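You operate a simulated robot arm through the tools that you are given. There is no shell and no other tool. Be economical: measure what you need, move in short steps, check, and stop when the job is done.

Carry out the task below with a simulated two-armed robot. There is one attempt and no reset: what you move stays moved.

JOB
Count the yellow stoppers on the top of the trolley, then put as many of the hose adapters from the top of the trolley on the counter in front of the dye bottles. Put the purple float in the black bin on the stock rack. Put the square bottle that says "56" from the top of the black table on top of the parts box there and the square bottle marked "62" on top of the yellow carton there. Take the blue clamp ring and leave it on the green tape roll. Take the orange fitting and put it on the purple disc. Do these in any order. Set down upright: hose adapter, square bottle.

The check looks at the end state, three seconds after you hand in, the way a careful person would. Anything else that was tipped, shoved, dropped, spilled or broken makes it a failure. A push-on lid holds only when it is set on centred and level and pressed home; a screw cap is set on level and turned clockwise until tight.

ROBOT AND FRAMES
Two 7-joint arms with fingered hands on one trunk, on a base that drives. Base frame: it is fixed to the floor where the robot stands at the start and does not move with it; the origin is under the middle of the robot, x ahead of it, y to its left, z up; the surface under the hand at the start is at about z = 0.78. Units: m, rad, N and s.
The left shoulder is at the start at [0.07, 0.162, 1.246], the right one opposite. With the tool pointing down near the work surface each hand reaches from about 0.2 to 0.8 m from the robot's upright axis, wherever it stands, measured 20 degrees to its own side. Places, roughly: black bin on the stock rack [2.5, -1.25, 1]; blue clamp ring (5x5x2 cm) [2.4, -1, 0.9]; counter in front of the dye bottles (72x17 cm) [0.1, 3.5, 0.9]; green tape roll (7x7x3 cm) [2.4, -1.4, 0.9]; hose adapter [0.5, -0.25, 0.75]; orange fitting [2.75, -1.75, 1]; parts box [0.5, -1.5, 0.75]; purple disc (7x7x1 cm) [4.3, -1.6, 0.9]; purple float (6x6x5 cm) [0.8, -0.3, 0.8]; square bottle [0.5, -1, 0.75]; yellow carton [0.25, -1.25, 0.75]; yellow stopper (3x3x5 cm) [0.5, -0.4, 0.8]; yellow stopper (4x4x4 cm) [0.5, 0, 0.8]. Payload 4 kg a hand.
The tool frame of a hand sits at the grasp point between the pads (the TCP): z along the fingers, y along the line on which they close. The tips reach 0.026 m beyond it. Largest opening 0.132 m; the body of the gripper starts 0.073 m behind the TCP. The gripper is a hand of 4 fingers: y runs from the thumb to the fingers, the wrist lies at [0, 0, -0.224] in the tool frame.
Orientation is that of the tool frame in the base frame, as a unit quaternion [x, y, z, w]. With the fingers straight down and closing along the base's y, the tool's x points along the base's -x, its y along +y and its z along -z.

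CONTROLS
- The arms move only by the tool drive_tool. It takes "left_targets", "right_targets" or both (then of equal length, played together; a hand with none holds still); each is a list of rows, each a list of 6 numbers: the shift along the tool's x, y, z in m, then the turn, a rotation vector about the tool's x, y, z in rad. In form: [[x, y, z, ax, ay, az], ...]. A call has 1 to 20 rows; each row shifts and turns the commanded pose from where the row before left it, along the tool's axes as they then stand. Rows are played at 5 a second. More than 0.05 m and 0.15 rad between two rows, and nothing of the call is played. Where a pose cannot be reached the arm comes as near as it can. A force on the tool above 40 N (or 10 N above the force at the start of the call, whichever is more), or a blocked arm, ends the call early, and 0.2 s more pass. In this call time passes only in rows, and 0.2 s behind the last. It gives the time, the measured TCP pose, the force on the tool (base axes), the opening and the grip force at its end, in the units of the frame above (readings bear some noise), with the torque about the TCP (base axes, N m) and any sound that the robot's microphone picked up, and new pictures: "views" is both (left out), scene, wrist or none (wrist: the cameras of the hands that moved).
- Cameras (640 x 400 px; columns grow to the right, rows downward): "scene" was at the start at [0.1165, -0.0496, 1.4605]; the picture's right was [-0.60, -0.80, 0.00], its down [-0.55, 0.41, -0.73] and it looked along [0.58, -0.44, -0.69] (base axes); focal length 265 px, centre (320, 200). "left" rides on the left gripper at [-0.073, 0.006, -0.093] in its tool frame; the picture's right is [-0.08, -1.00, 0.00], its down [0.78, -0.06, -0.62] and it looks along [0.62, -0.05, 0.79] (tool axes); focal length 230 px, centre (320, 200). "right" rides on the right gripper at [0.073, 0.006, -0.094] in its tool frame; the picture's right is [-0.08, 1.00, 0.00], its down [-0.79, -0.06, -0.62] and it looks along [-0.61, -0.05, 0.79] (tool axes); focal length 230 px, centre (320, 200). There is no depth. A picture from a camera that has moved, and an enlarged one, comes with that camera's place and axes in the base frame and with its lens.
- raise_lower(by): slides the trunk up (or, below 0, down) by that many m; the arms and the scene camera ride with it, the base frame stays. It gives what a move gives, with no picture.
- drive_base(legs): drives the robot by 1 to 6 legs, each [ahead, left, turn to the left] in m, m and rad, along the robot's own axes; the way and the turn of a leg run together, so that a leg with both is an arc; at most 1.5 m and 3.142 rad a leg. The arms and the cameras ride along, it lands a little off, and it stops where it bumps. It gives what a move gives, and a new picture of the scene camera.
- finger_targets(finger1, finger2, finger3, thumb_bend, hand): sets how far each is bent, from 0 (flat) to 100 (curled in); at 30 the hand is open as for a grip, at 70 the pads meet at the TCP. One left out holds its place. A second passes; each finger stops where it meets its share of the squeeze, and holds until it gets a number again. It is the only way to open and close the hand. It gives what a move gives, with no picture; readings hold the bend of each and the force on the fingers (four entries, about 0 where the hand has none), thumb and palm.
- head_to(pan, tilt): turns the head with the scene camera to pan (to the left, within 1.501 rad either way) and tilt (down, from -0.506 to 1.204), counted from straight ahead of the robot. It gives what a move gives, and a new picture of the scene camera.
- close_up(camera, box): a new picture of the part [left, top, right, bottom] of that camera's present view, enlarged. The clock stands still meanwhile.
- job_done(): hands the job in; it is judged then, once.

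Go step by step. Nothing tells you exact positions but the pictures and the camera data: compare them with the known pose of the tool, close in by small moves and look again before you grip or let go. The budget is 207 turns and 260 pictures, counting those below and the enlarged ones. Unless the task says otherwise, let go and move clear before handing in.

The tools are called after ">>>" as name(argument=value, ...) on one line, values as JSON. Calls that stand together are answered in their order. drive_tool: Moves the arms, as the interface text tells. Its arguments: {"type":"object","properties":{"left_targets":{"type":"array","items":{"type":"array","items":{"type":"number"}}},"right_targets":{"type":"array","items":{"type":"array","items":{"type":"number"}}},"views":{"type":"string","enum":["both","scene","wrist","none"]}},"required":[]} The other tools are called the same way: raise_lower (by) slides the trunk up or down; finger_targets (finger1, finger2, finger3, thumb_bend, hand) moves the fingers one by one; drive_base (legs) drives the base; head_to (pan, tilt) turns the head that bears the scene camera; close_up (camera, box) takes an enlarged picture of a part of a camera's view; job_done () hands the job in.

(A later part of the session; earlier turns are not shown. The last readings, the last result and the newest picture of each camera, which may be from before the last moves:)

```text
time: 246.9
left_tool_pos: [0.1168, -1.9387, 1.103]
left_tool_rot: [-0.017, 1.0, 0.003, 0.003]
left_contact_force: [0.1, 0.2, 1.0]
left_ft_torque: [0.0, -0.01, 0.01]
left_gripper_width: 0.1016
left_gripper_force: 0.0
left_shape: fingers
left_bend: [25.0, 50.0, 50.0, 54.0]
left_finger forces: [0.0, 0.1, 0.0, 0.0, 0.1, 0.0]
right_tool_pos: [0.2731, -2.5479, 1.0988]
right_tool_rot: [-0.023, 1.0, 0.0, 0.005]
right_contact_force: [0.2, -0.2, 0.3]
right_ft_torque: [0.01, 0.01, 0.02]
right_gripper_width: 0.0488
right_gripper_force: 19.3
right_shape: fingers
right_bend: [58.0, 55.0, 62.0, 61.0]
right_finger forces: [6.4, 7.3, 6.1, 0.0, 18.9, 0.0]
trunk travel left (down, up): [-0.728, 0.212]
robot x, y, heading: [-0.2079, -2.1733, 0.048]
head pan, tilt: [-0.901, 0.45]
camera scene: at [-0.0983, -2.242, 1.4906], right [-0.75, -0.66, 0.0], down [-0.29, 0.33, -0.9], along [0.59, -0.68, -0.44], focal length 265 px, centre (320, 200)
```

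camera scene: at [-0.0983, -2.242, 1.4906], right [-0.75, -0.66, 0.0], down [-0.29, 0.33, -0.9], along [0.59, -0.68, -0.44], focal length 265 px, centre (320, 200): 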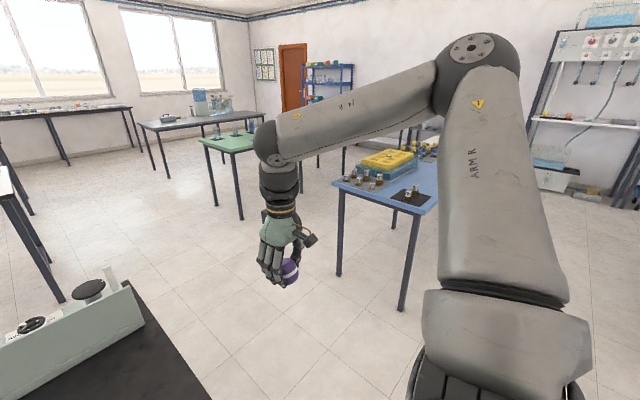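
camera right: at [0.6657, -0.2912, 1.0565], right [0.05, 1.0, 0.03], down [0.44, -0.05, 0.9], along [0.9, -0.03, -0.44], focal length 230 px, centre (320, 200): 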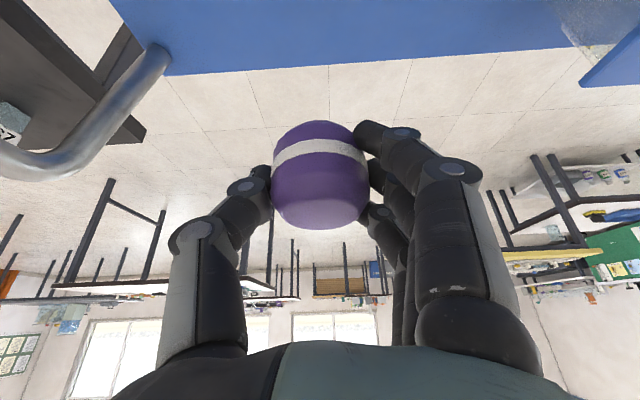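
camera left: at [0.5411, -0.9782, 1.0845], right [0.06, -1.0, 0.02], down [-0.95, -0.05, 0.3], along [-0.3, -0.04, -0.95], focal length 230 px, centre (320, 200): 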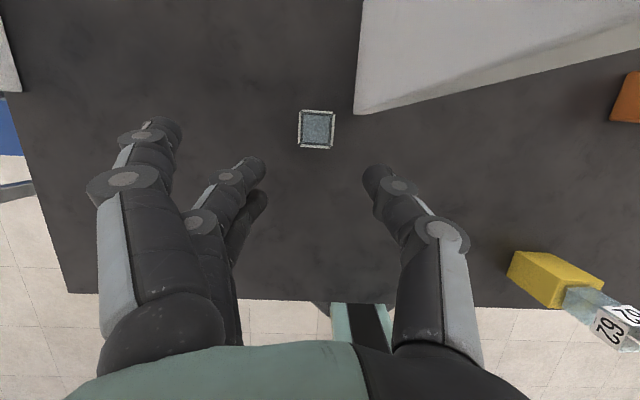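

The gap between the black and the blue table is about 1.2 m wide around y≈-2.95. I drive through it.

>>> drive_base(legs=[[0, -0.78, -0.048], [1.0, 0, 0], [0.75, 0, 0]])

>>> head_to(pan=0.7, tilt=0.5)

```text
time: 259.5
left_tool_pos: [1.8488, -2.715, 1.1038]
left_tool_rot: [-0.014, 1.0, 0.003, 0.002]
left_contact_force: [-0.4, -0.4, -0.6]
left_ft_torque: [0.01, -0.03, -0.04]
left_gripper_width: 0.1018
left_gripper_force: 0.1
left_shape: fingers
left_bend: [25.0, 50.0, 50.0, 54.0]
left_finger forces: [0.0, 0.0, 0.0, 0.0, 0.1, 0.0]
right_tool_pos: [2.0027, -3.3247, 1.0987]
right_tool_rot: [-0.02, 1.0, 0.0, 0.005]
right_contact_force: [-0.4, 0.1, -1.0]
right_ft_torque: [0.0, -0.01, -0.03]
right_gripper_width: 0.0485
right_gripper_force: 19.1
right_shape: fingers
right_bend: [58.0, 55.0, 62.0, 61.0]
right_finger forces: [6.4, 7.2, 6.2, 0.1, 19.0, 0.0]
trunk travel left (down, up): [-0.728, 0.212]
robot x, y, heading: [1.5221, -2.9524, 0.038]
head pan, tilt: [-0.901, 0.45]
camera scene: at [1.632, -3.0176, 1.4907], right [-0.76, -0.65, 0.0], down [-0.28, 0.33, -0.9], along [0.59, -0.68, -0.44], focal length 265 px, centre (320, 200)
```

scene: 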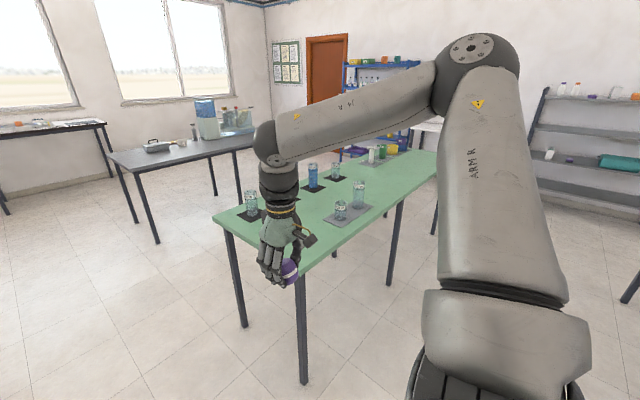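

```text
time: 261.2
left_tool_pos: [1.8486, -2.7162, 1.1053]
left_tool_rot: [-0.015, 1.0, 0.002, 0.003]
left_contact_force: [-0.4, -0.2, 0.2]
left_ft_torque: [0.04, -0.04, 0.02]
left_gripper_width: 0.1015
left_gripper_force: 0.0
left_shape: fingers
left_bend: [25.0, 50.0, 50.0, 54.0]
left_finger forces: [0.1, 0.0, 0.0, 0.0, 0.1, 0.0]
right_tool_pos: [2.0026, -3.325, 1.098]
right_tool_rot: [-0.02, 1.0, 0.0, 0.005]
right_contact_force: [0.0, 0.4, -0.9]
right_ft_torque: [-0.03, 0.0, 0.05]
right_gripper_width: 0.0488
right_gripper_force: 19.5
right_shape: fingers
right_bend: [58.0, 55.0, 62.0, 61.0]
right_finger forces: [6.3, 7.1, 6.1, 0.0, 19.0, 0.1]
trunk travel left (down, up): [-0.728, 0.212]
robot x, y, heading: [1.5218, -2.9494, 0.037]
head pan, tilt: [0.7, 0.499]
camera scene: at [1.64, -2.8865, 1.4862], right [0.67, -0.74, 0.0], down [-0.35, -0.32, -0.88], along [0.65, 0.59, -0.48], focal length 265 px, centre (320, 200)
```

scene: 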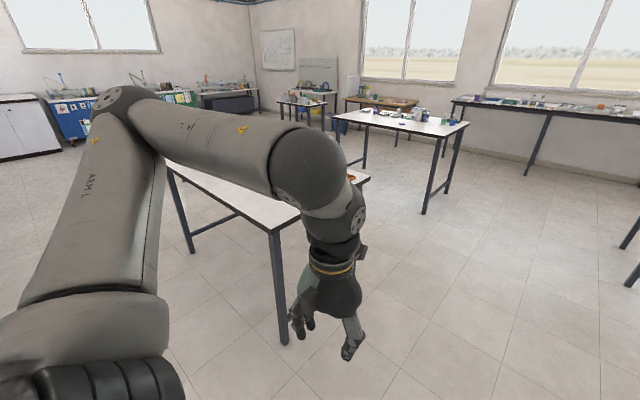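

The stock rack table's front edge is at x≈2.2, with its right end at y≈-2.05. I strafe left along its front.

>>> drive_base(legs=[[0, 1.45, -0.037]])

>>> head_to(pan=0.0, tilt=0.55)

```text
time: 268.5
left_tool_pos: [1.8147, -1.238, 1.1042]
left_tool_rot: [-0.001, 1.0, 0.003, 0.002]
left_contact_force: [0.4, -0.9, 0.0]
left_ft_torque: [-0.02, 0.01, 0.01]
left_gripper_width: 0.1016
left_gripper_force: 0.1
left_shape: fingers
left_bend: [25.0, 50.0, 50.0, 54.0]
left_finger forces: [0.0, 0.0, 0.0, 0.0, 0.1, 0.0]
right_tool_pos: [1.9524, -1.8509, 1.0992]
right_tool_rot: [-0.007, 1.0, 0.001, 0.005]
right_contact_force: [0.4, -0.6, -0.2]
right_ft_torque: [-0.01, 0.0, -0.01]
right_gripper_width: 0.049
right_gripper_force: 19.9
right_shape: fingers
right_bend: [58.0, 55.0, 62.0, 61.0]
right_finger forces: [6.4, 7.3, 6.2, 0.0, 18.9, 0.0]
trunk travel left (down, up): [-0.728, 0.212]
robot x, y, heading: [1.4826, -1.4623, 0.014]
head pan, tilt: [0.7, 0.499]
camera scene: at [1.6009, -1.4027, 1.4862], right [0.66, -0.76, 0.0], down [-0.36, -0.31, -0.88], along [0.66, 0.58, -0.48], focal length 265 px, centre (320, 200)
```

scene: 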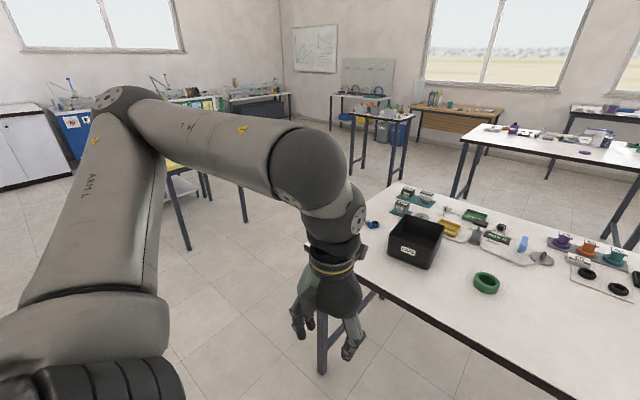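

```text
time: 269.6
left_tool_pos: [1.8151, -1.237, 1.1028]
left_tool_rot: [-0.002, 1.0, 0.003, 0.002]
left_contact_force: [-0.5, 0.4, 0.7]
left_ft_torque: [0.01, 0.01, 0.01]
left_gripper_width: 0.1014
left_gripper_force: 0.1
left_shape: fingers
left_bend: [25.0, 50.0, 50.0, 54.0]
left_finger forces: [0.1, 0.1, 0.0, 0.0, 0.1, 0.1]
right_tool_pos: [1.9526, -1.8498, 1.0988]
right_tool_rot: [-0.008, 1.0, 0.0, 0.006]
right_contact_force: [-0.5, 0.1, -0.7]
right_ft_torque: [-0.03, 0.02, 0.07]
right_gripper_width: 0.0487
right_gripper_force: 19.2
right_shape: fingers
right_bend: [58.0, 55.0, 62.0, 61.0]
right_finger forces: [6.4, 7.3, 6.1, 0.1, 18.9, 0.0]
trunk travel left (down, up): [-0.728, 0.212]
robot x, y, heading: [1.4805, -1.4606, 0.013]
head pan, tilt: [0.0, 0.55]
camera scene: at [1.622, -1.4607, 1.4816], right [0.02, -1.0, 0.0], down [-0.52, -0.01, -0.85], along [0.85, 0.01, -0.52], focal length 265 px, centre (320, 200)
```

scene: 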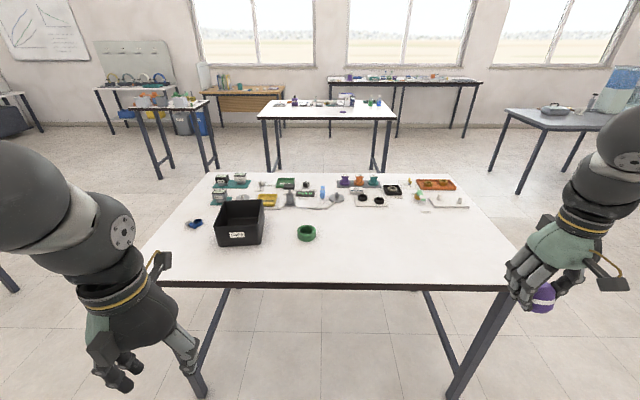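

>>> close_up(camera="scene", box=[170, 165, 330, 265])

>>> close_up(camera="scene", box=[320, 165, 480, 265])

```text
4.00 times, centred on (250, 215) of scene
camera zoom: at [1.622, -1.4607, 1.4816], right [0.02, -1.0, 0.0], down [-0.52, -0.01, -0.85], along [0.85, 0.01, -0.52], focal length 1059 px, centre (600, 140)
```

zoom: 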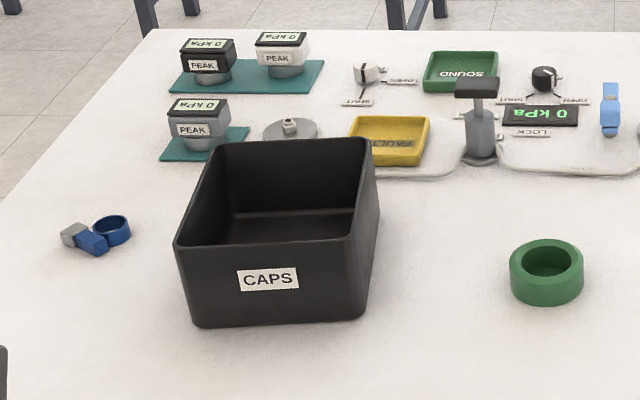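

```text
4.00 times, centred on (400, 215) of scene
camera zoom: at [1.622, -1.4607, 1.4816], right [0.02, -1.0, 0.0], down [-0.52, -0.01, -0.85], along [0.85, 0.01, -0.52], focal length 1059 px, centre (0, 140)
```

zoom: 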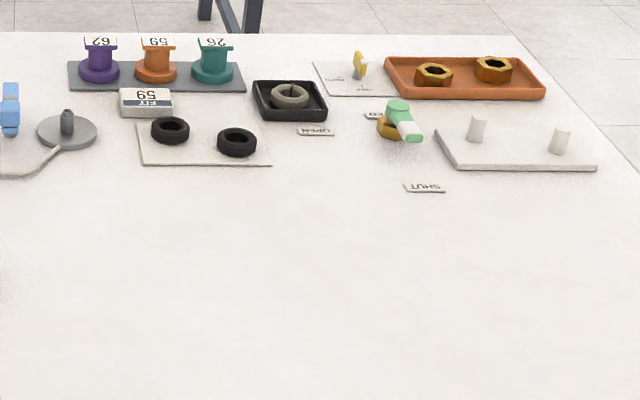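

I see the CAPS bin, the blue clamp ring (with its screw block), the green tape roll and the orange fitting "59" on a stand. The bin is centred at about (2.38, -1.18) with its rim at z≈0.966. I drive so that the right hand can reach into the bin.

>>> drive_base(legs=[[0, 0.68, -0.013], [0.3, 0, 0]])

>>> head_to(pan=-0.5, tilt=0.75)

```text
time: 275.0
left_tool_pos: [2.1163, -0.566, 1.1056]
left_tool_rot: [0.0, 1.0, 0.004, 0.004]
left_contact_force: [-0.6, -0.3, -0.3]
left_ft_torque: [0.01, 0.0, 0.01]
left_gripper_width: 0.1017
left_gripper_force: 0.0
left_shape: fingers
left_bend: [25.0, 50.0, 50.0, 54.0]
left_finger forces: [0.1, 0.1, 0.1, 0.0, 0.1, 0.0]
right_tool_pos: [2.2516, -1.179, 1.0979]
right_tool_rot: [-0.007, 1.0, 0.0, 0.006]
right_contact_force: [-0.7, -0.9, -0.3]
right_ft_torque: [0.01, 0.01, -0.01]
right_gripper_width: 0.0488
right_gripper_force: 19.1
right_shape: fingers
right_bend: [58.0, 55.0, 62.0, 61.0]
right_finger forces: [6.4, 7.2, 6.0, 0.1, 18.9, 0.0]
trunk travel left (down, up): [-0.728, 0.212]
robot x, y, heading: [1.7847, -0.7857, 0.018]
head pan, tilt: [0.0, 0.55]
camera scene: at [1.9228, -0.7894, 1.4818], right [0.01, -1.0, 0.0], down [-0.52, -0.01, -0.85], along [0.85, 0.01, -0.52], focal length 265 px, centre (320, 200)
```

scene: 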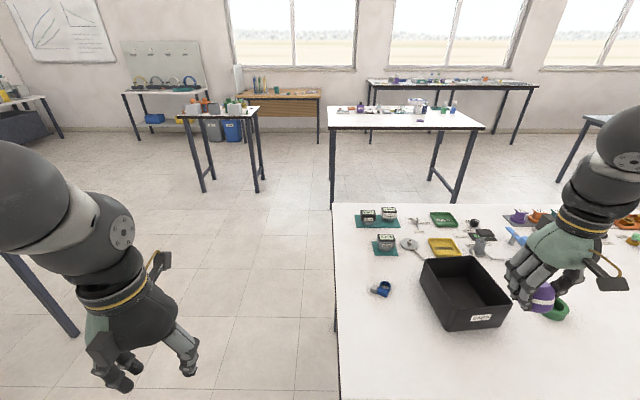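

```text
time: 275.9
left_tool_pos: [2.117, -0.5667, 1.1038]
left_tool_rot: [0.0, 1.0, 0.003, 0.003]
left_contact_force: [0.2, 0.1, 0.5]
left_ft_torque: [-0.02, -0.01, 0.02]
left_gripper_width: 0.1018
left_gripper_force: 0.0
left_shape: fingers
left_bend: [25.0, 50.0, 50.0, 54.0]
left_finger forces: [0.0, 0.0, 0.1, 0.1, 0.1, 0.0]
right_tool_pos: [2.2532, -1.1788, 1.0993]
right_tool_rot: [-0.006, 1.0, 0.0, 0.005]
right_contact_force: [-0.4, 0.3, -0.4]
right_ft_torque: [0.02, -0.02, 0.0]
right_gripper_width: 0.0489
right_gripper_force: 19.7
right_shape: fingers
right_bend: [58.0, 55.0, 62.0, 61.0]
right_finger forces: [6.4, 7.2, 6.1, 0.1, 18.9, 0.0]
trunk travel left (down, up): [-0.728, 0.212]
robot x, y, heading: [1.7832, -0.7898, 0.015]
head pan, tilt: [-0.499, 0.75]
camera scene: at [1.9074, -0.8292, 1.4642], right [-0.47, -0.88, 0.0], down [-0.6, 0.32, -0.73], along [0.65, -0.34, -0.68], focal length 265 px, centre (320, 200)
```

scene: 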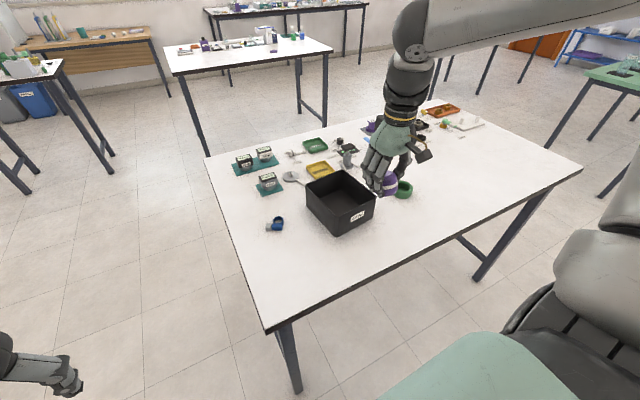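

I move the float over the bin and check with the wrist camera.

>>> drive_tool(right_targets=[[-0.04, 0.007, 0, 0, 0, 0], [-0.04, 0.007, 0, 0, 0, 0], [-0.04, 0.007, 0, 0, 0, 0]], views="both")

```text
time: 276.7
left_tool_pos: [2.1186, -0.5659, 1.1028]
left_tool_rot: [0.0, 1.0, 0.003, 0.002]
left_contact_force: [0.5, -0.5, -0.4]
left_ft_torque: [0.03, 0.02, 0.01]
left_gripper_width: 0.1016
left_gripper_force: 0.0
left_shape: fingers
left_bend: [25.0, 50.0, 50.0, 54.0]
left_finger forces: [0.1, 0.0, 0.0, 0.0, 0.0, 0.0]
right_tool_pos: [2.3796, -1.159, 1.0995]
right_tool_rot: [-0.005, 1.0, 0.0, 0.005]
right_contact_force: [-0.3, -0.2, 0.1]
right_ft_torque: [0.01, 0.03, 0.0]
right_gripper_width: 0.0488
right_gripper_force: 18.9
right_shape: fingers
right_bend: [58.0, 55.0, 62.0, 61.0]
right_finger forces: [6.3, 7.1, 6.1, 0.0, 18.8, 0.0]
trunk travel left (down, up): [-0.728, 0.212]
robot x, y, heading: [1.7809, -0.7878, 0.013]
head pan, tilt: [-0.499, 0.75]
camera scene: at [1.9101, -0.8297, 1.4639], right [-0.47, -0.88, 0.0], down [-0.6, 0.32, -0.73], along [0.64, -0.34, -0.68], focal length 265 px, centre (320, 200)
camera right: at [2.3073, -1.1553, 1.1922], right [0.07, 1.0, 0.0], down [0.78, -0.05, 0.62], along [0.62, -0.04, -0.78], focal length 230 px, centre (320, 200)
```

scene: 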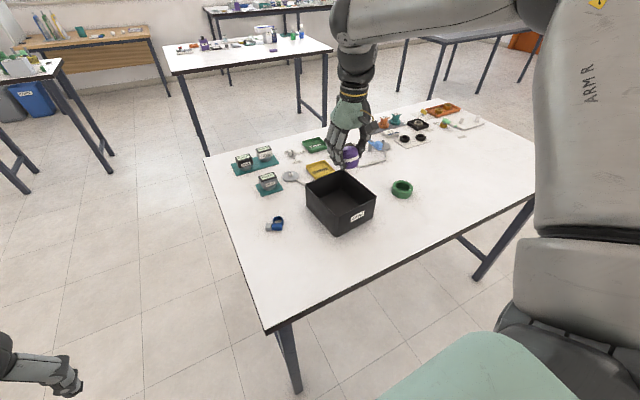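
right: 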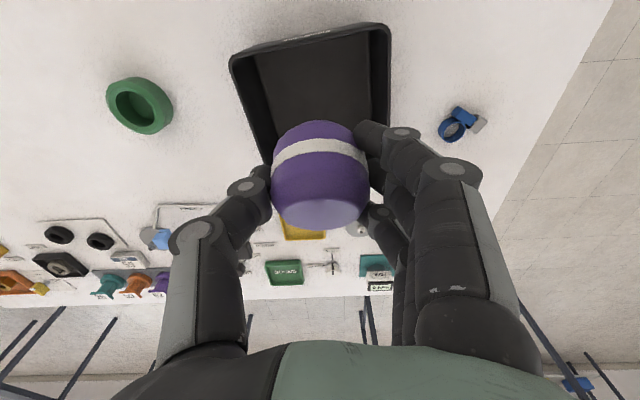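

The bin is centred at about (2.37, -1.16), and the float is above it. I lower into the bin in two stages.

>>> drive_tool(right_targets=[[0.008, -0.001, 0.03, 0, 0, 0], [0, 0, 0.04, 0, 0, 0], [0, 0, 0.03, 0, 0, 0]], views="both")

```text
time: 277.5
left_tool_pos: [2.1177, -0.5672, 1.1043]
left_tool_rot: [0.0, 1.0, 0.004, 0.003]
left_contact_force: [0.4, -0.5, 0.0]
left_ft_torque: [-0.01, 0.0, 0.02]
left_gripper_width: 0.1017
left_gripper_force: 0.1
left_shape: fingers
left_bend: [25.0, 50.0, 50.0, 54.0]
left_finger forces: [0.1, 0.1, 0.1, 0.1, 0.0, 0.1]
right_tool_pos: [2.367, -1.1571, 1.0007]
right_tool_rot: [-0.005, 1.0, 0.0, 0.005]
right_contact_force: [0.4, -0.7, -0.4]
right_ft_torque: [-0.02, -0.02, 0.0]
right_gripper_width: 0.0487
right_gripper_force: 19.0
right_shape: fingers
right_bend: [58.0, 55.0, 62.0, 61.0]
right_finger forces: [6.2, 7.2, 6.1, 0.0, 18.7, 0.0]
trunk travel left (down, up): [-0.728, 0.212]
robot x, y, heading: [1.7828, -0.791, 0.012]
head pan, tilt: [-0.499, 0.75]
camera scene: at [1.9081, -0.8294, 1.4642], right [-0.47, -0.88, 0.0], down [-0.6, 0.32, -0.73], along [0.65, -0.34, -0.68], focal length 265 px, centre (320, 200)
camera right: at [2.2952, -1.1537, 1.0936], right [0.07, 1.0, 0.0], down [0.78, -0.05, 0.62], along [0.62, -0.04, -0.78], focal length 230 px, centre (320, 200)
```

scene: 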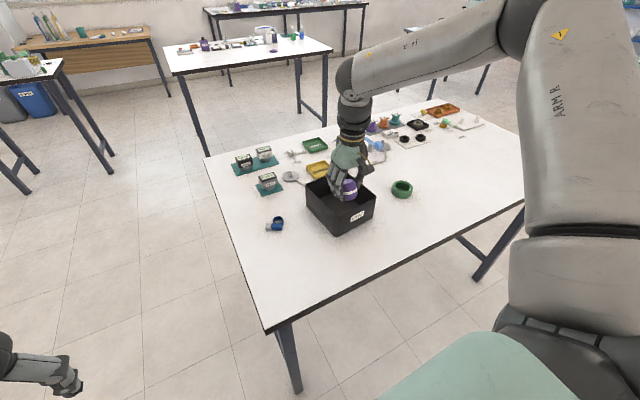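
right: 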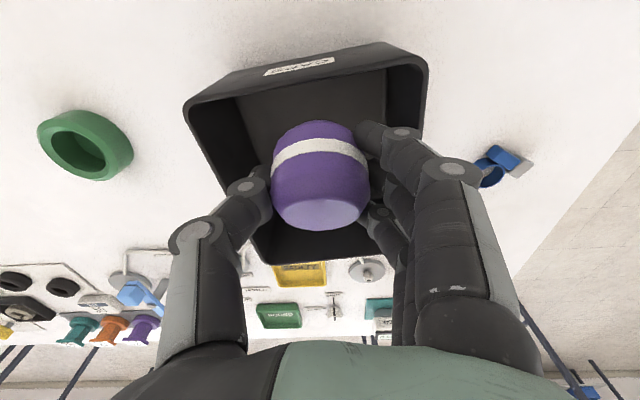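

The float is inside the bin's outline. I lower 5 cm more and open slightly.

>>> drive_tool(right_targets=[[0, 0, 0.025, 0, 0, 0], [0, 0, 0.02, 0, 0, 0]], views="none")

>>> finger_targets(hand="right", finger1=46, finger2=46, finger3=48, thumb_bend=51)

>>> close_up(camera="right", box=[0, 0, 640, 400])

```text
time: 278.1
left_tool_pos: [2.1167, -0.5673, 1.1034]
left_tool_rot: [0.0, 1.0, 0.004, 0.003]
left_contact_force: [-0.1, 0.2, 0.2]
left_ft_torque: [0.0, 0.03, 0.01]
left_gripper_width: 0.1015
left_gripper_force: 0.0
left_shape: fingers
left_bend: [25.0, 50.0, 50.0, 54.0]
left_finger forces: [0.0, 0.1, 0.1, 0.0, 0.0, 0.0]
right_tool_pos: [2.3689, -1.1603, 0.9541]
right_tool_rot: [-0.006, 1.0, 0.001, 0.005]
right_contact_force: [-0.4, 0.2, -1.5]
right_ft_torque: [0.03, 0.02, 0.0]
right_gripper_width: 0.0486
right_gripper_force: 18.7
right_shape: fingers
right_bend: [58.0, 55.0, 62.0, 61.0]
right_finger forces: [6.2, 7.2, 6.2, 0.0, 18.6, 0.0]
trunk travel left (down, up): [-0.728, 0.212]
robot x, y, heading: [1.7843, -0.7896, 0.016]
head pan, tilt: [-0.499, 0.75]
```

```text
time: 279.1
left_tool_pos: [2.1178, -0.5672, 1.1045]
left_tool_rot: [0.0, 1.0, 0.002, 0.003]
left_contact_force: [-0.3, -0.3, 0.3]
left_ft_torque: [0.01, -0.02, 0.0]
left_gripper_width: 0.1015
left_gripper_force: 0.0
left_shape: fingers
left_bend: [25.0, 50.0, 50.0, 54.0]
left_finger forces: [0.1, 0.0, 0.0, 0.0, 0.0, 0.0]
right_tool_pos: [2.368, -1.1591, 0.9546]
right_tool_rot: [-0.006, 1.0, 0.0, 0.005]
right_contact_force: [-1.3, -0.2, -0.3]
right_ft_torque: [-0.03, -0.01, -0.01]
right_gripper_width: 0.0748
right_gripper_force: 0.1
right_shape: fingers
right_bend: [46.0, 46.0, 48.0, 51.0]
right_finger forces: [0.0, 0.0, 0.0, 0.0, 0.0, 0.0]
trunk travel left (down, up): [-0.728, 0.212]
robot x, y, heading: [1.7809, -0.7923, 0.009]
head pan, tilt: [-0.499, 0.75]
```

```text
1.00 times, centred on (320, 200) of right (not enlarged: the box is as wide or as high as the picture)
camera zoom: at [2.2962, -1.1549, 1.046], right [0.07, 1.0, 0.0], down [0.78, -0.05, 0.62], along [0.62, -0.04, -0.78], focal length 230 px, centre (320, 200)
```

zoom: 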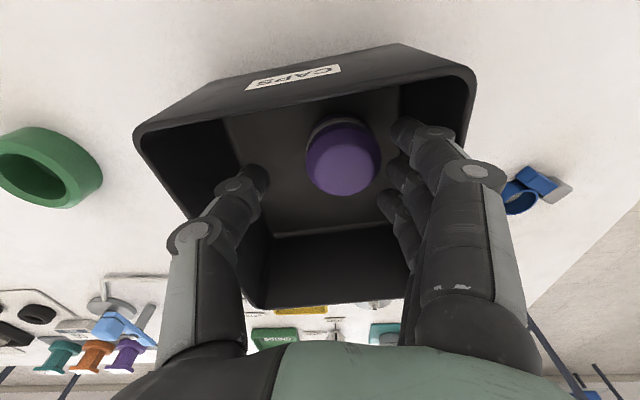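

The float rests in the bin. I raise the hand out and drive left a bit for the blue clamp ring.

>>> drive_tool(right_targets=[[0, 0, -0.04, 0, 0, 0], [0, 0, -0.04, 0, 0, 0], [0, 0, -0.04, 0, 0, 0], [0, 0, -0.04, 0, 0, 0]], views="none")

>>> drive_base(legs=[[0, 0.19, -0.012]])

>>> close_up(camera="right", box=[0, 0, 640, 400])

>>> close_up(camera="scene", box=[240, 150, 480, 300])

```text
time: 280.1
left_tool_pos: [2.1165, -0.5659, 1.1038]
left_tool_rot: [0.001, 1.0, 0.002, 0.002]
left_contact_force: [-0.3, -0.6, -0.4]
left_ft_torque: [0.03, -0.01, -0.01]
left_gripper_width: 0.1015
left_gripper_force: 0.0
left_shape: fingers
left_bend: [25.0, 50.0, 50.0, 54.0]
left_finger forces: [0.0, 0.0, 0.1, 0.0, 0.0, 0.1]
right_tool_pos: [2.364, -1.1583, 1.1156]
right_tool_rot: [-0.007, 1.0, 0.0, 0.006]
right_contact_force: [0.2, 0.6, 1.8]
right_ft_torque: [-0.02, -0.02, -0.02]
right_gripper_width: 0.075
right_gripper_force: 0.0
right_shape: fingers
right_bend: [46.0, 46.0, 48.0, 51.0]
right_finger forces: [0.1, 0.0, 0.1, 0.1, 0.0, 0.1]
trunk travel left (down, up): [-0.728, 0.212]
robot x, y, heading: [1.7837, -0.7903, 0.015]
head pan, tilt: [-0.499, 0.75]
```

```text
time: 281.7
left_tool_pos: [2.1172, -0.3814, 1.1059]
left_tool_rot: [0.005, 1.0, 0.004, 0.003]
left_contact_force: [0.6, 0.2, -0.5]
left_ft_torque: [0.03, 0.02, -0.02]
left_gripper_width: 0.1019
left_gripper_force: 0.0
left_shape: fingers
left_bend: [25.0, 50.0, 50.0, 54.0]
left_finger forces: [0.0, 0.0, 0.0, 0.0, 0.0, 0.0]
right_tool_pos: [2.3595, -0.9771, 1.1141]
right_tool_rot: [-0.001, 1.0, 0.001, 0.005]
right_contact_force: [-0.5, -0.3, -0.5]
right_ft_torque: [0.04, 0.01, 0.04]
right_gripper_width: 0.0748
right_gripper_force: 0.1
right_shape: fingers
right_bend: [46.0, 46.0, 48.0, 51.0]
right_finger forces: [0.0, 0.1, 0.1, 0.0, 0.0, 0.0]
trunk travel left (down, up): [-0.728, 0.212]
robot x, y, heading: [1.7829, -0.6005, -0.002]
head pan, tilt: [-0.499, 0.75]
camera scene: at [1.906, -0.6429, 1.4641], right [-0.48, -0.88, 0.0], down [-0.6, 0.33, -0.73], along [0.64, -0.35, -0.68], focal length 265 px, centre (320, 200)
```

scene: 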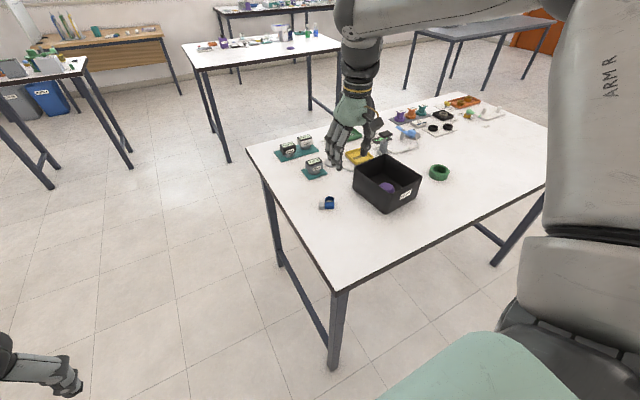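

```text
1.00 times, centred on (320, 200) of right (not enlarged: the box is as wide or as high as the picture)
camera zoom: at [2.2878, -0.9718, 1.2055], right [0.08, 1.0, 0.0], down [0.78, -0.06, 0.62], along [0.62, -0.05, -0.78], focal length 230 px, centre (320, 200)
```

zoom: 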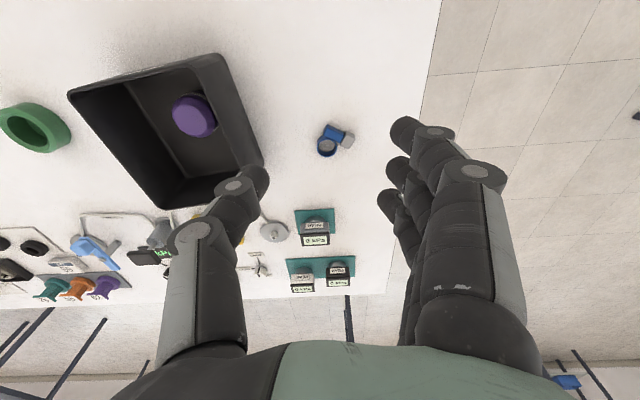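

```text
2.67 times, centred on (360, 225) of scene
camera zoom: at [1.906, -0.6429, 1.4641], right [-0.48, -0.88, 0.0], down [-0.6, 0.33, -0.73], along [0.64, -0.35, -0.68], focal length 706 px, centre (213, 133)
```

zoom: 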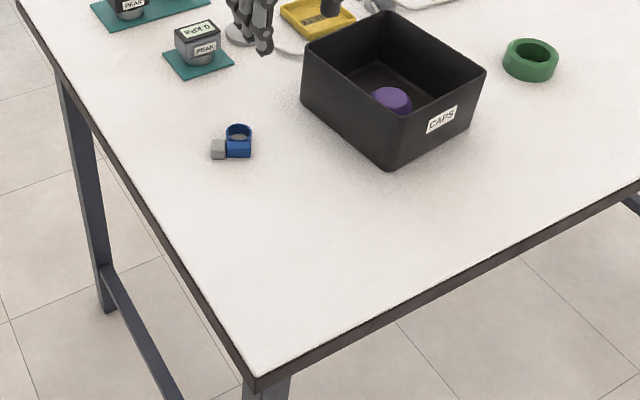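

The ring is at about (2.425, -0.96). I move above it and lower for a close look.

>>> drive_tool(right_targets=[[-0.033, 0.006, 0.04, 0, 0, 0], [-0.033, 0.006, 0.035, 0, 0, 0], [0, 0, 0.035, 0, 0, 0]], views="wrist")

>>> close_up(camera="right", box=[240, 50, 400, 150])

```text
refused: row 1 steps farther than a row can; nothing moved
```

```text
4.00 times, centred on (320, 100) of right
camera zoom: at [2.2878, -0.9718, 1.2055], right [0.08, 1.0, 0.0], down [0.78, -0.06, 0.62], along [0.62, -0.05, -0.78], focal length 920 px, centre (320, 600)
```

zoom: 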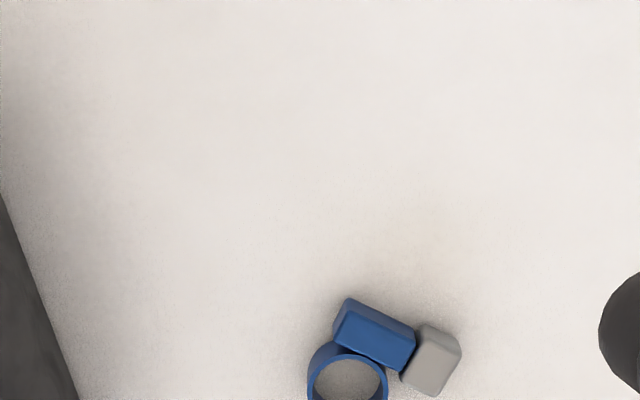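

>>> drive_tool(right_targets=[[-0.022, 0.004, 0.035, 0, 0, 0], [-0.022, 0.004, 0.035, 0, 0, 0], [-0.021, 0.004, 0.035, 0, 0, 0]], views="wrist")

>>> close_up(camera="right", box=[240, 70, 400, 170])

```text
time: 282.5
left_tool_pos: [2.1199, -0.3781, 1.1038]
left_tool_rot: [0.005, 1.0, 0.003, 0.001]
left_contact_force: [-0.5, 0.3, -0.1]
left_ft_torque: [0.01, 0.05, -0.02]
left_gripper_width: 0.1017
left_gripper_force: 0.0
left_shape: fingers
left_bend: [25.0, 50.0, 50.0, 54.0]
left_finger forces: [0.1, 0.0, 0.0, 0.0, 0.1, 0.1]
right_tool_pos: [2.4286, -0.9615, 1.0091]
right_tool_rot: [0.0, 1.0, -0.001, 0.004]
right_contact_force: [0.6, -0.2, -0.4]
right_ft_torque: [0.03, 0.0, -0.01]
right_gripper_width: 0.0748
right_gripper_force: 0.1
right_shape: fingers
right_bend: [46.0, 46.0, 48.0, 51.0]
right_finger forces: [0.0, 0.0, 0.0, 0.0, 0.0, 0.1]
trunk travel left (down, up): [-0.728, 0.212]
robot x, y, heading: [1.7802, -0.6003, 0.002]
head pan, tilt: [-0.499, 0.75]
camera right: at [2.3567, -0.9571, 1.1011], right [0.08, 1.0, 0.0], down [0.78, -0.06, 0.62], along [0.62, -0.05, -0.78], focal length 230 px, centre (320, 200)
```

right: 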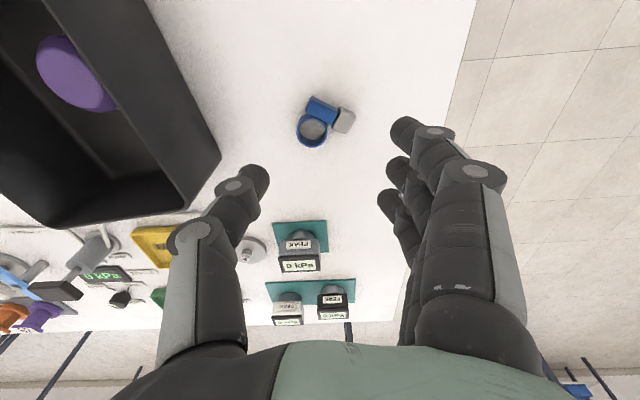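

```text
4.00 times, centred on (320, 120) of right
camera zoom: at [2.3567, -0.9571, 1.1011], right [0.08, 1.0, 0.0], down [0.78, -0.06, 0.62], along [0.62, -0.05, -0.78], focal length 920 px, centre (320, 520)
```

zoom: 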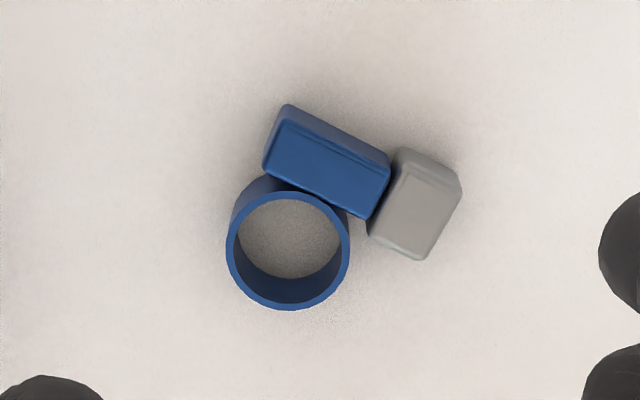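

The clamp lies flat: ring (3 cm) with a blue and a grey block, 6 cm across y. I set the hand's opening, then lower over it, centred at (2.438, -0.957).

>>> finger_targets(hand="right", finger1=40, finger2=40, finger3=40, thumb_bend=40)

>>> drive_tool(right_targets=[[-0.009, 0.004, 0.03, 0, 0, 0], [0, 0, 0.03, 0, 0, 0], [0, 0, 0.018, 0, 0, 0]], views="wrist")

```text
time: 283.5
left_tool_pos: [2.1185, -0.3783, 1.1038]
left_tool_rot: [0.006, 1.0, 0.003, 0.003]
left_contact_force: [-0.9, 1.3, 0.3]
left_ft_torque: [0.02, 0.02, 0.02]
left_gripper_width: 0.1015
left_gripper_force: 0.1
left_shape: fingers
left_bend: [25.0, 50.0, 50.0, 54.0]
left_finger forces: [0.0, 0.1, 0.0, 0.0, 0.0, 0.1]
right_tool_pos: [2.4278, -0.9635, 1.0108]
right_tool_rot: [-0.001, 1.0, -0.001, 0.005]
right_contact_force: [0.1, 0.0, -0.5]
right_ft_torque: [0.02, 0.0, 0.0]
right_gripper_width: 0.1029
right_gripper_force: 0.1
right_shape: fingers
right_bend: [40.0, 40.0, 40.0, 40.0]
right_finger forces: [0.0, 0.1, 0.0, 0.0, 0.0, 0.1]
trunk travel left (down, up): [-0.728, 0.212]
robot x, y, heading: [1.7813, -0.5986, 0.003]
head pan, tilt: [-0.499, 0.75]
```

```text
time: 284.3
left_tool_pos: [2.1177, -0.3792, 1.1051]
left_tool_rot: [0.005, 1.0, 0.002, 0.002]
left_contact_force: [0.5, 0.3, 0.4]
left_ft_torque: [0.0, 0.02, 0.0]
left_gripper_width: 0.1014
left_gripper_force: 0.0
left_shape: fingers
left_bend: [25.0, 50.0, 50.0, 54.0]
left_finger forces: [0.1, 0.0, 0.0, 0.0, 0.0, 0.0]
right_tool_pos: [2.4137, -0.9646, 0.9388]
right_tool_rot: [0.0, 1.0, -0.001, 0.007]
right_contact_force: [0.4, 0.3, 0.2]
right_ft_torque: [-0.03, 0.01, -0.01]
right_gripper_width: 0.1033
right_gripper_force: 0.1
right_shape: fingers
right_bend: [40.0, 40.0, 40.0, 40.0]
right_finger forces: [0.0, 0.0, 0.0, 0.0, 0.0, 0.1]
right hand out of reach, approached as far as the arm can: row 1, 2, 3
trunk travel left (down, up): [-0.728, 0.212]
robot x, y, heading: [1.7809, -0.6043, 0.002]
head pan, tilt: [-0.499, 0.75]
camera right: at [2.3412, -0.9594, 1.0309], right [0.08, 1.0, 0.0], down [0.78, -0.06, 0.63], along [0.62, -0.05, -0.78], focal length 230 px, centre (320, 200)
```

right: 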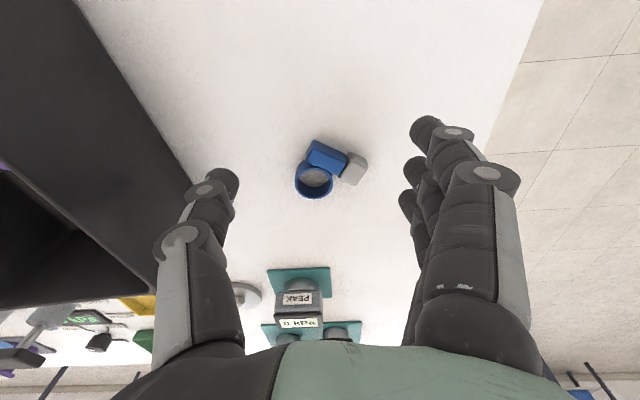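

The arm is slightly short; I lift a little and step the base forward 6 cm.

>>> drive_tool(right_targets=[[0.01, 0, -0.04, 0, 0, 0]], views="none")

>>> drive_base(legs=[[0.07, 0, 0]])

>>> close_up(camera="right", box=[160, 60, 480, 260])

```text
time: 284.7
left_tool_pos: [2.1167, -0.3785, 1.1031]
left_tool_rot: [0.006, 1.0, 0.002, 0.003]
left_contact_force: [-0.2, 0.2, -0.5]
left_ft_torque: [-0.02, -0.05, 0.01]
left_gripper_width: 0.1019
left_gripper_force: 0.1
left_shape: fingers
left_bend: [25.0, 50.0, 50.0, 54.0]
left_finger forces: [0.0, 0.0, 0.0, 0.0, 0.0, 0.0]
right_tool_pos: [2.404, -0.9651, 0.9816]
right_tool_rot: [-0.001, 1.0, -0.001, 0.006]
right_contact_force: [-0.8, -0.3, -0.4]
right_ft_torque: [0.01, -0.03, -0.03]
right_gripper_width: 0.1034
right_gripper_force: 0.0
right_shape: fingers
right_bend: [40.0, 40.0, 40.0, 40.0]
right_finger forces: [0.0, 0.0, 0.0, 0.1, 0.0, 0.0]
trunk travel left (down, up): [-0.728, 0.212]
robot x, y, heading: [1.7801, -0.6035, 0.003]
head pan, tilt: [-0.499, 0.75]
```

```text
time: 285.7
left_tool_pos: [2.185, -0.3786, 1.1047]
left_tool_rot: [0.005, 1.0, 0.004, 0.004]
left_contact_force: [-0.6, -0.2, 0.6]
left_ft_torque: [0.0, -0.02, 0.03]
left_gripper_width: 0.1019
left_gripper_force: 0.0
left_shape: fingers
left_bend: [25.0, 50.0, 50.0, 54.0]
left_finger forces: [0.0, 0.0, 0.0, 0.0, 0.0, 0.1]
right_tool_pos: [2.4724, -0.9653, 0.9827]
right_tool_rot: [-0.002, 1.0, 0.0, 0.006]
right_contact_force: [0.1, 0.7, 0.7]
right_ft_torque: [-0.01, 0.0, -0.02]
right_gripper_width: 0.1031
right_gripper_force: 0.0
right_shape: fingers
right_bend: [40.0, 40.0, 40.0, 40.0]
right_finger forces: [0.0, 0.1, 0.1, 0.0, 0.1, 0.0]
trunk travel left (down, up): [-0.728, 0.212]
robot x, y, heading: [1.8518, -0.6008, 0.001]
head pan, tilt: [-0.499, 0.75]
camera scene: at [1.9722, -0.6399, 1.4646], right [-0.48, -0.88, 0.0], down [-0.6, 0.32, -0.73], along [0.64, -0.35, -0.68], focal length 265 px, centre (320, 200)
```

scene: 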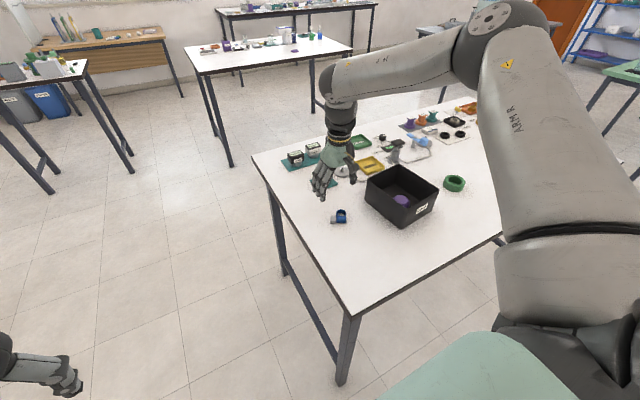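

```text
2.00 times, centred on (320, 160) of right
camera zoom: at [2.4012, -0.9599, 1.0743], right [0.07, 1.0, 0.0], down [0.78, -0.06, 0.63], along [0.62, -0.05, -0.78], focal length 460 px, centre (320, 280)
```

zoom: 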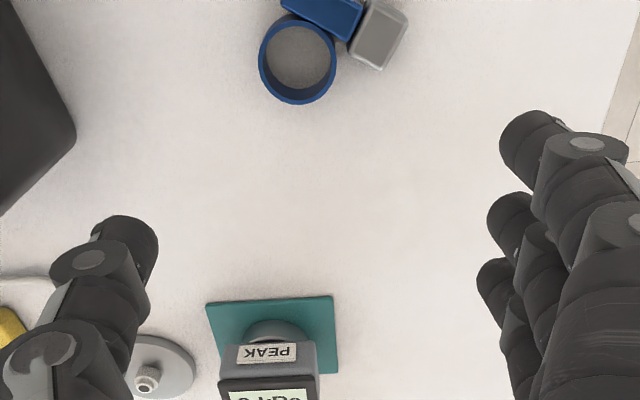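

Recomputed: the clamp is centred at (2.437, -0.957). I move over it and down to grip height.

>>> drive_tool(right_targets=[[0.018, 0.004, 0.012, 0, 0, 0], [0.017, 0.004, 0.012, 0, 0, 0], [0, 0, 0.02, 0, 0, 0], [0, 0, 0.016, 0, 0, 0]], views="wrist")

```text
time: 286.7
left_tool_pos: [2.187, -0.3785, 1.1037]
left_tool_rot: [0.005, 1.0, 0.004, 0.003]
left_contact_force: [-0.8, 0.4, 0.7]
left_ft_torque: [0.02, 0.0, 0.01]
left_gripper_width: 0.1017
left_gripper_force: 0.0
left_shape: fingers
left_bend: [25.0, 50.0, 50.0, 54.0]
left_finger forces: [0.0, 0.1, 0.1, 0.0, 0.0, 0.0]
right_tool_pos: [2.4417, -0.9572, 0.9207]
right_tool_rot: [-0.001, 1.0, -0.001, 0.008]
right_contact_force: [0.0, -1.4, 0.0]
right_ft_torque: [0.04, -0.04, 0.0]
right_gripper_width: 0.1031
right_gripper_force: 0.2
right_shape: fingers
right_bend: [40.0, 40.0, 40.0, 40.0]
right_finger forces: [0.0, 0.1, 0.0, 0.1, 0.0, 0.0]
trunk travel left (down, up): [-0.728, 0.212]
robot x, y, heading: [1.8488, -0.5974, 0.006]
head pan, tilt: [-0.499, 0.75]
camera right: at [2.3693, -0.9519, 1.0127], right [0.08, 1.0, 0.0], down [0.78, -0.06, 0.63], along [0.62, -0.05, -0.78], focal length 230 px, centre (320, 200)
```

right: 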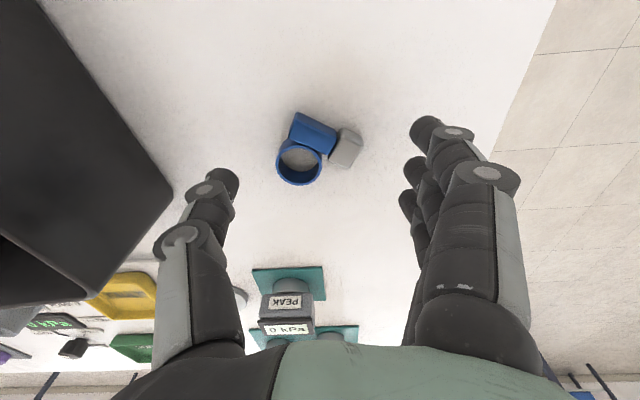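

I shift 1 cm back and lower until fingertips nearly touch the table.

>>> drive_tool(right_targets=[[0.01, 0, 0.004, 0, 0, 0], [0, 0, 0.005, 0, 0, 0], [0, 0, 0.004, 0, 0, 0]], views="wrist")

```text
time: 287.5
left_tool_pos: [2.1885, -0.3794, 1.1023]
left_tool_rot: [0.004, 1.0, 0.004, 0.003]
left_contact_force: [0.1, -0.8, 0.4]
left_ft_torque: [-0.04, -0.02, 0.02]
left_gripper_width: 0.1016
left_gripper_force: 0.1
left_shape: fingers
left_bend: [25.0, 50.0, 50.0, 54.0]
left_finger forces: [0.0, 0.0, 0.0, 0.1, 0.0, 0.0]
right_tool_pos: [2.4321, -0.9579, 0.9049]
right_tool_rot: [-0.002, 1.0, 0.0, 0.005]
right_contact_force: [0.6, -0.4, -0.2]
right_ft_torque: [0.03, 0.0, -0.01]
right_gripper_width: 0.1031
right_gripper_force: 0.2
right_shape: fingers
right_bend: [40.0, 40.0, 40.0, 40.0]
right_finger forces: [0.0, 0.1, 0.0, 0.0, 0.0, 0.1]
trunk travel left (down, up): [-0.728, 0.212]
robot x, y, heading: [1.8513, -0.599, 0.005]
head pan, tilt: [-0.499, 0.75]
camera right: at [2.3605, -0.9524, 0.9981], right [0.07, 1.0, 0.0], down [0.78, -0.06, 0.62], along [0.62, -0.05, -0.78], focal length 230 px, centre (320, 200)
```

right: 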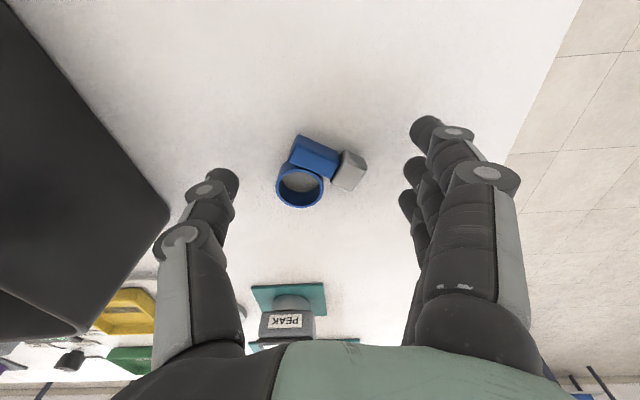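

The clamp is centred between thumb and fingers. I close all fingers.

>>> finger_targets(hand="right", finger1=70, finger2=75, finger3=70, thumb_bend=75)

>>> close_up(camera="right", box=[160, 80, 480, 280])

```text
time: 288.5
left_tool_pos: [2.187, -0.3806, 1.1042]
left_tool_rot: [0.004, 1.0, 0.003, 0.003]
left_contact_force: [0.1, 0.4, 0.1]
left_ft_torque: [-0.02, 0.0, -0.02]
left_gripper_width: 0.1016
left_gripper_force: 0.1
left_shape: fingers
left_bend: [25.0, 50.0, 50.0, 54.0]
left_finger forces: [0.0, 0.1, 0.0, 0.0, 0.1, 0.0]
right_tool_pos: [2.4329, -0.9575, 0.9069]
right_tool_rot: [-0.002, 1.0, 0.0, 0.005]
right_contact_force: [0.1, -0.3, -0.3]
right_ft_torque: [-0.03, -0.01, 0.0]
right_gripper_width: 0.012
right_gripper_force: 0.0
right_shape: fingers
right_bend: [70.0, 73.0, 70.0, 73.0]
right_finger forces: [0.0, 0.1, 0.0, 0.1, 0.0, 0.0]
trunk travel left (down, up): [-0.728, 0.212]
robot x, y, heading: [1.8527, -0.6027, 0.004]
head pan, tilt: [-0.499, 0.75]
```

```text
2.00 times, centred on (320, 180) of right
camera zoom: at [2.3603, -0.9524, 0.9983], right [0.07, 1.0, 0.0], down [0.78, -0.06, 0.62], along [0.62, -0.05, -0.78], focal length 460 px, centre (320, 240)
```

zoom: 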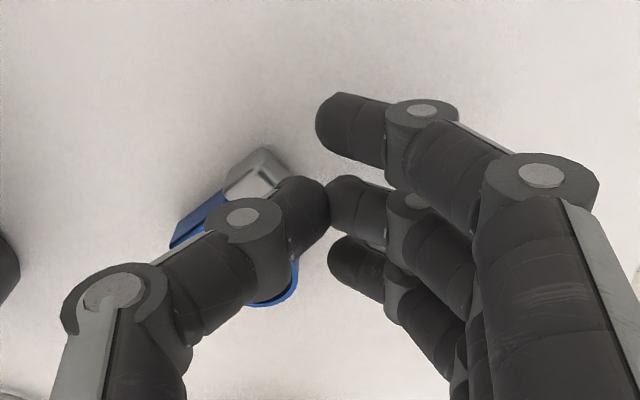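

The fingers swept over it: the table must be lower than I took it to be (about 0.85). I open, raise and relocate the clamp.

>>> drive_tool(right_targets=[[0, 0, -0.03, 0, 0, 0], [0, 0, -0.04, 0, 0, 0]], views="none")

>>> finger_targets(hand="right", finger1=40, finger2=40, finger3=40, thumb_bend=40)

>>> close_up(camera="right", box=[160, 60, 480, 260])

>>> close_up(camera="scene", box=[260, 170, 420, 270])

```text
time: 289.1
left_tool_pos: [2.1869, -0.3782, 1.105]
left_tool_rot: [0.005, 1.0, 0.003, 0.003]
left_contact_force: [-0.2, 0.9, 0.6]
left_ft_torque: [-0.01, -0.01, 0.01]
left_gripper_width: 0.1018
left_gripper_force: 0.0
left_shape: fingers
left_bend: [25.0, 50.0, 50.0, 54.0]
left_finger forces: [0.0, 0.1, 0.0, 0.0, 0.0, 0.0]
right_tool_pos: [2.4321, -0.9561, 0.9782]
right_tool_rot: [-0.002, 1.0, 0.0, 0.005]
right_contact_force: [0.3, 0.4, 0.6]
right_ft_torque: [-0.04, -0.02, -0.02]
right_gripper_width: 0.0123
right_gripper_force: 0.1
right_shape: fingers
right_bend: [70.0, 73.0, 70.0, 73.0]
right_finger forces: [0.1, 0.0, 0.0, 0.0, 0.1, 0.1]
trunk travel left (down, up): [-0.728, 0.212]
robot x, y, heading: [1.856, -0.5963, 0.003]
head pan, tilt: [-0.499, 0.75]
```

```text
time: 290.1
left_tool_pos: [2.1878, -0.3783, 1.1044]
left_tool_rot: [0.004, 1.0, 0.004, 0.002]
left_contact_force: [0.0, 0.1, 0.3]
left_ft_torque: [0.02, 0.02, 0.02]
left_gripper_width: 0.1015
left_gripper_force: 0.0
left_shape: fingers
left_bend: [25.0, 50.0, 50.0, 54.0]
left_finger forces: [0.0, 0.0, 0.0, 0.0, 0.1, 0.1]
right_tool_pos: [2.4323, -0.9559, 0.9768]
right_tool_rot: [-0.001, 1.0, 0.0, 0.005]
right_contact_force: [0.2, 0.1, 1.1]
right_ft_torque: [0.0, -0.01, -0.03]
right_gripper_width: 0.103
right_gripper_force: 0.1
right_shape: fingers
right_bend: [40.0, 40.0, 40.0, 40.0]
right_finger forces: [0.1, 0.0, 0.0, 0.0, 0.0, 0.0]
trunk travel left (down, up): [-0.728, 0.212]
robot x, y, heading: [1.8521, -0.603, 0.002]
head pan, tilt: [-0.499, 0.75]
```

```text
2.00 times, centred on (320, 160) of right
camera zoom: at [2.3598, -0.9522, 1.0686], right [0.07, 1.0, 0.0], down [0.78, -0.06, 0.62], along [0.62, -0.05, -0.78], focal length 460 px, centre (320, 280)
```

zoom: 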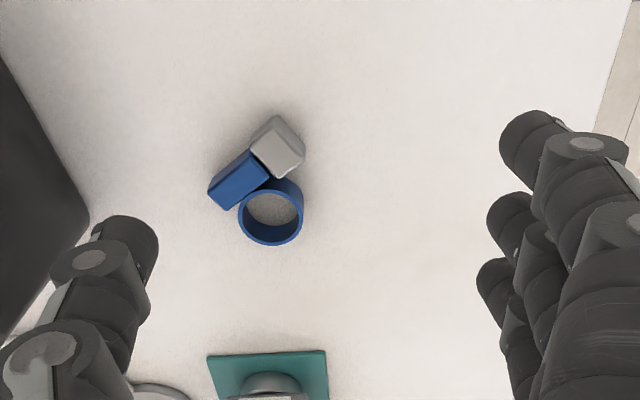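

```text
4.00 times, centred on (340, 220) of scene
camera zoom: at [1.9753, -0.6399, 1.4642], right [-0.48, -0.88, 0.0], down [-0.6, 0.32, -0.73], along [0.64, -0.35, -0.68], focal length 1059 px, centre (240, 120)
```

zoom: 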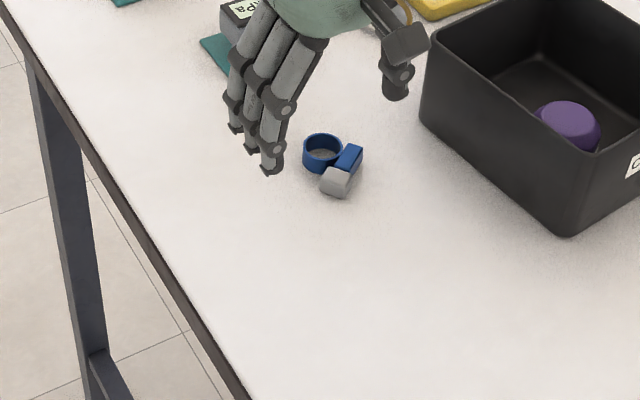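

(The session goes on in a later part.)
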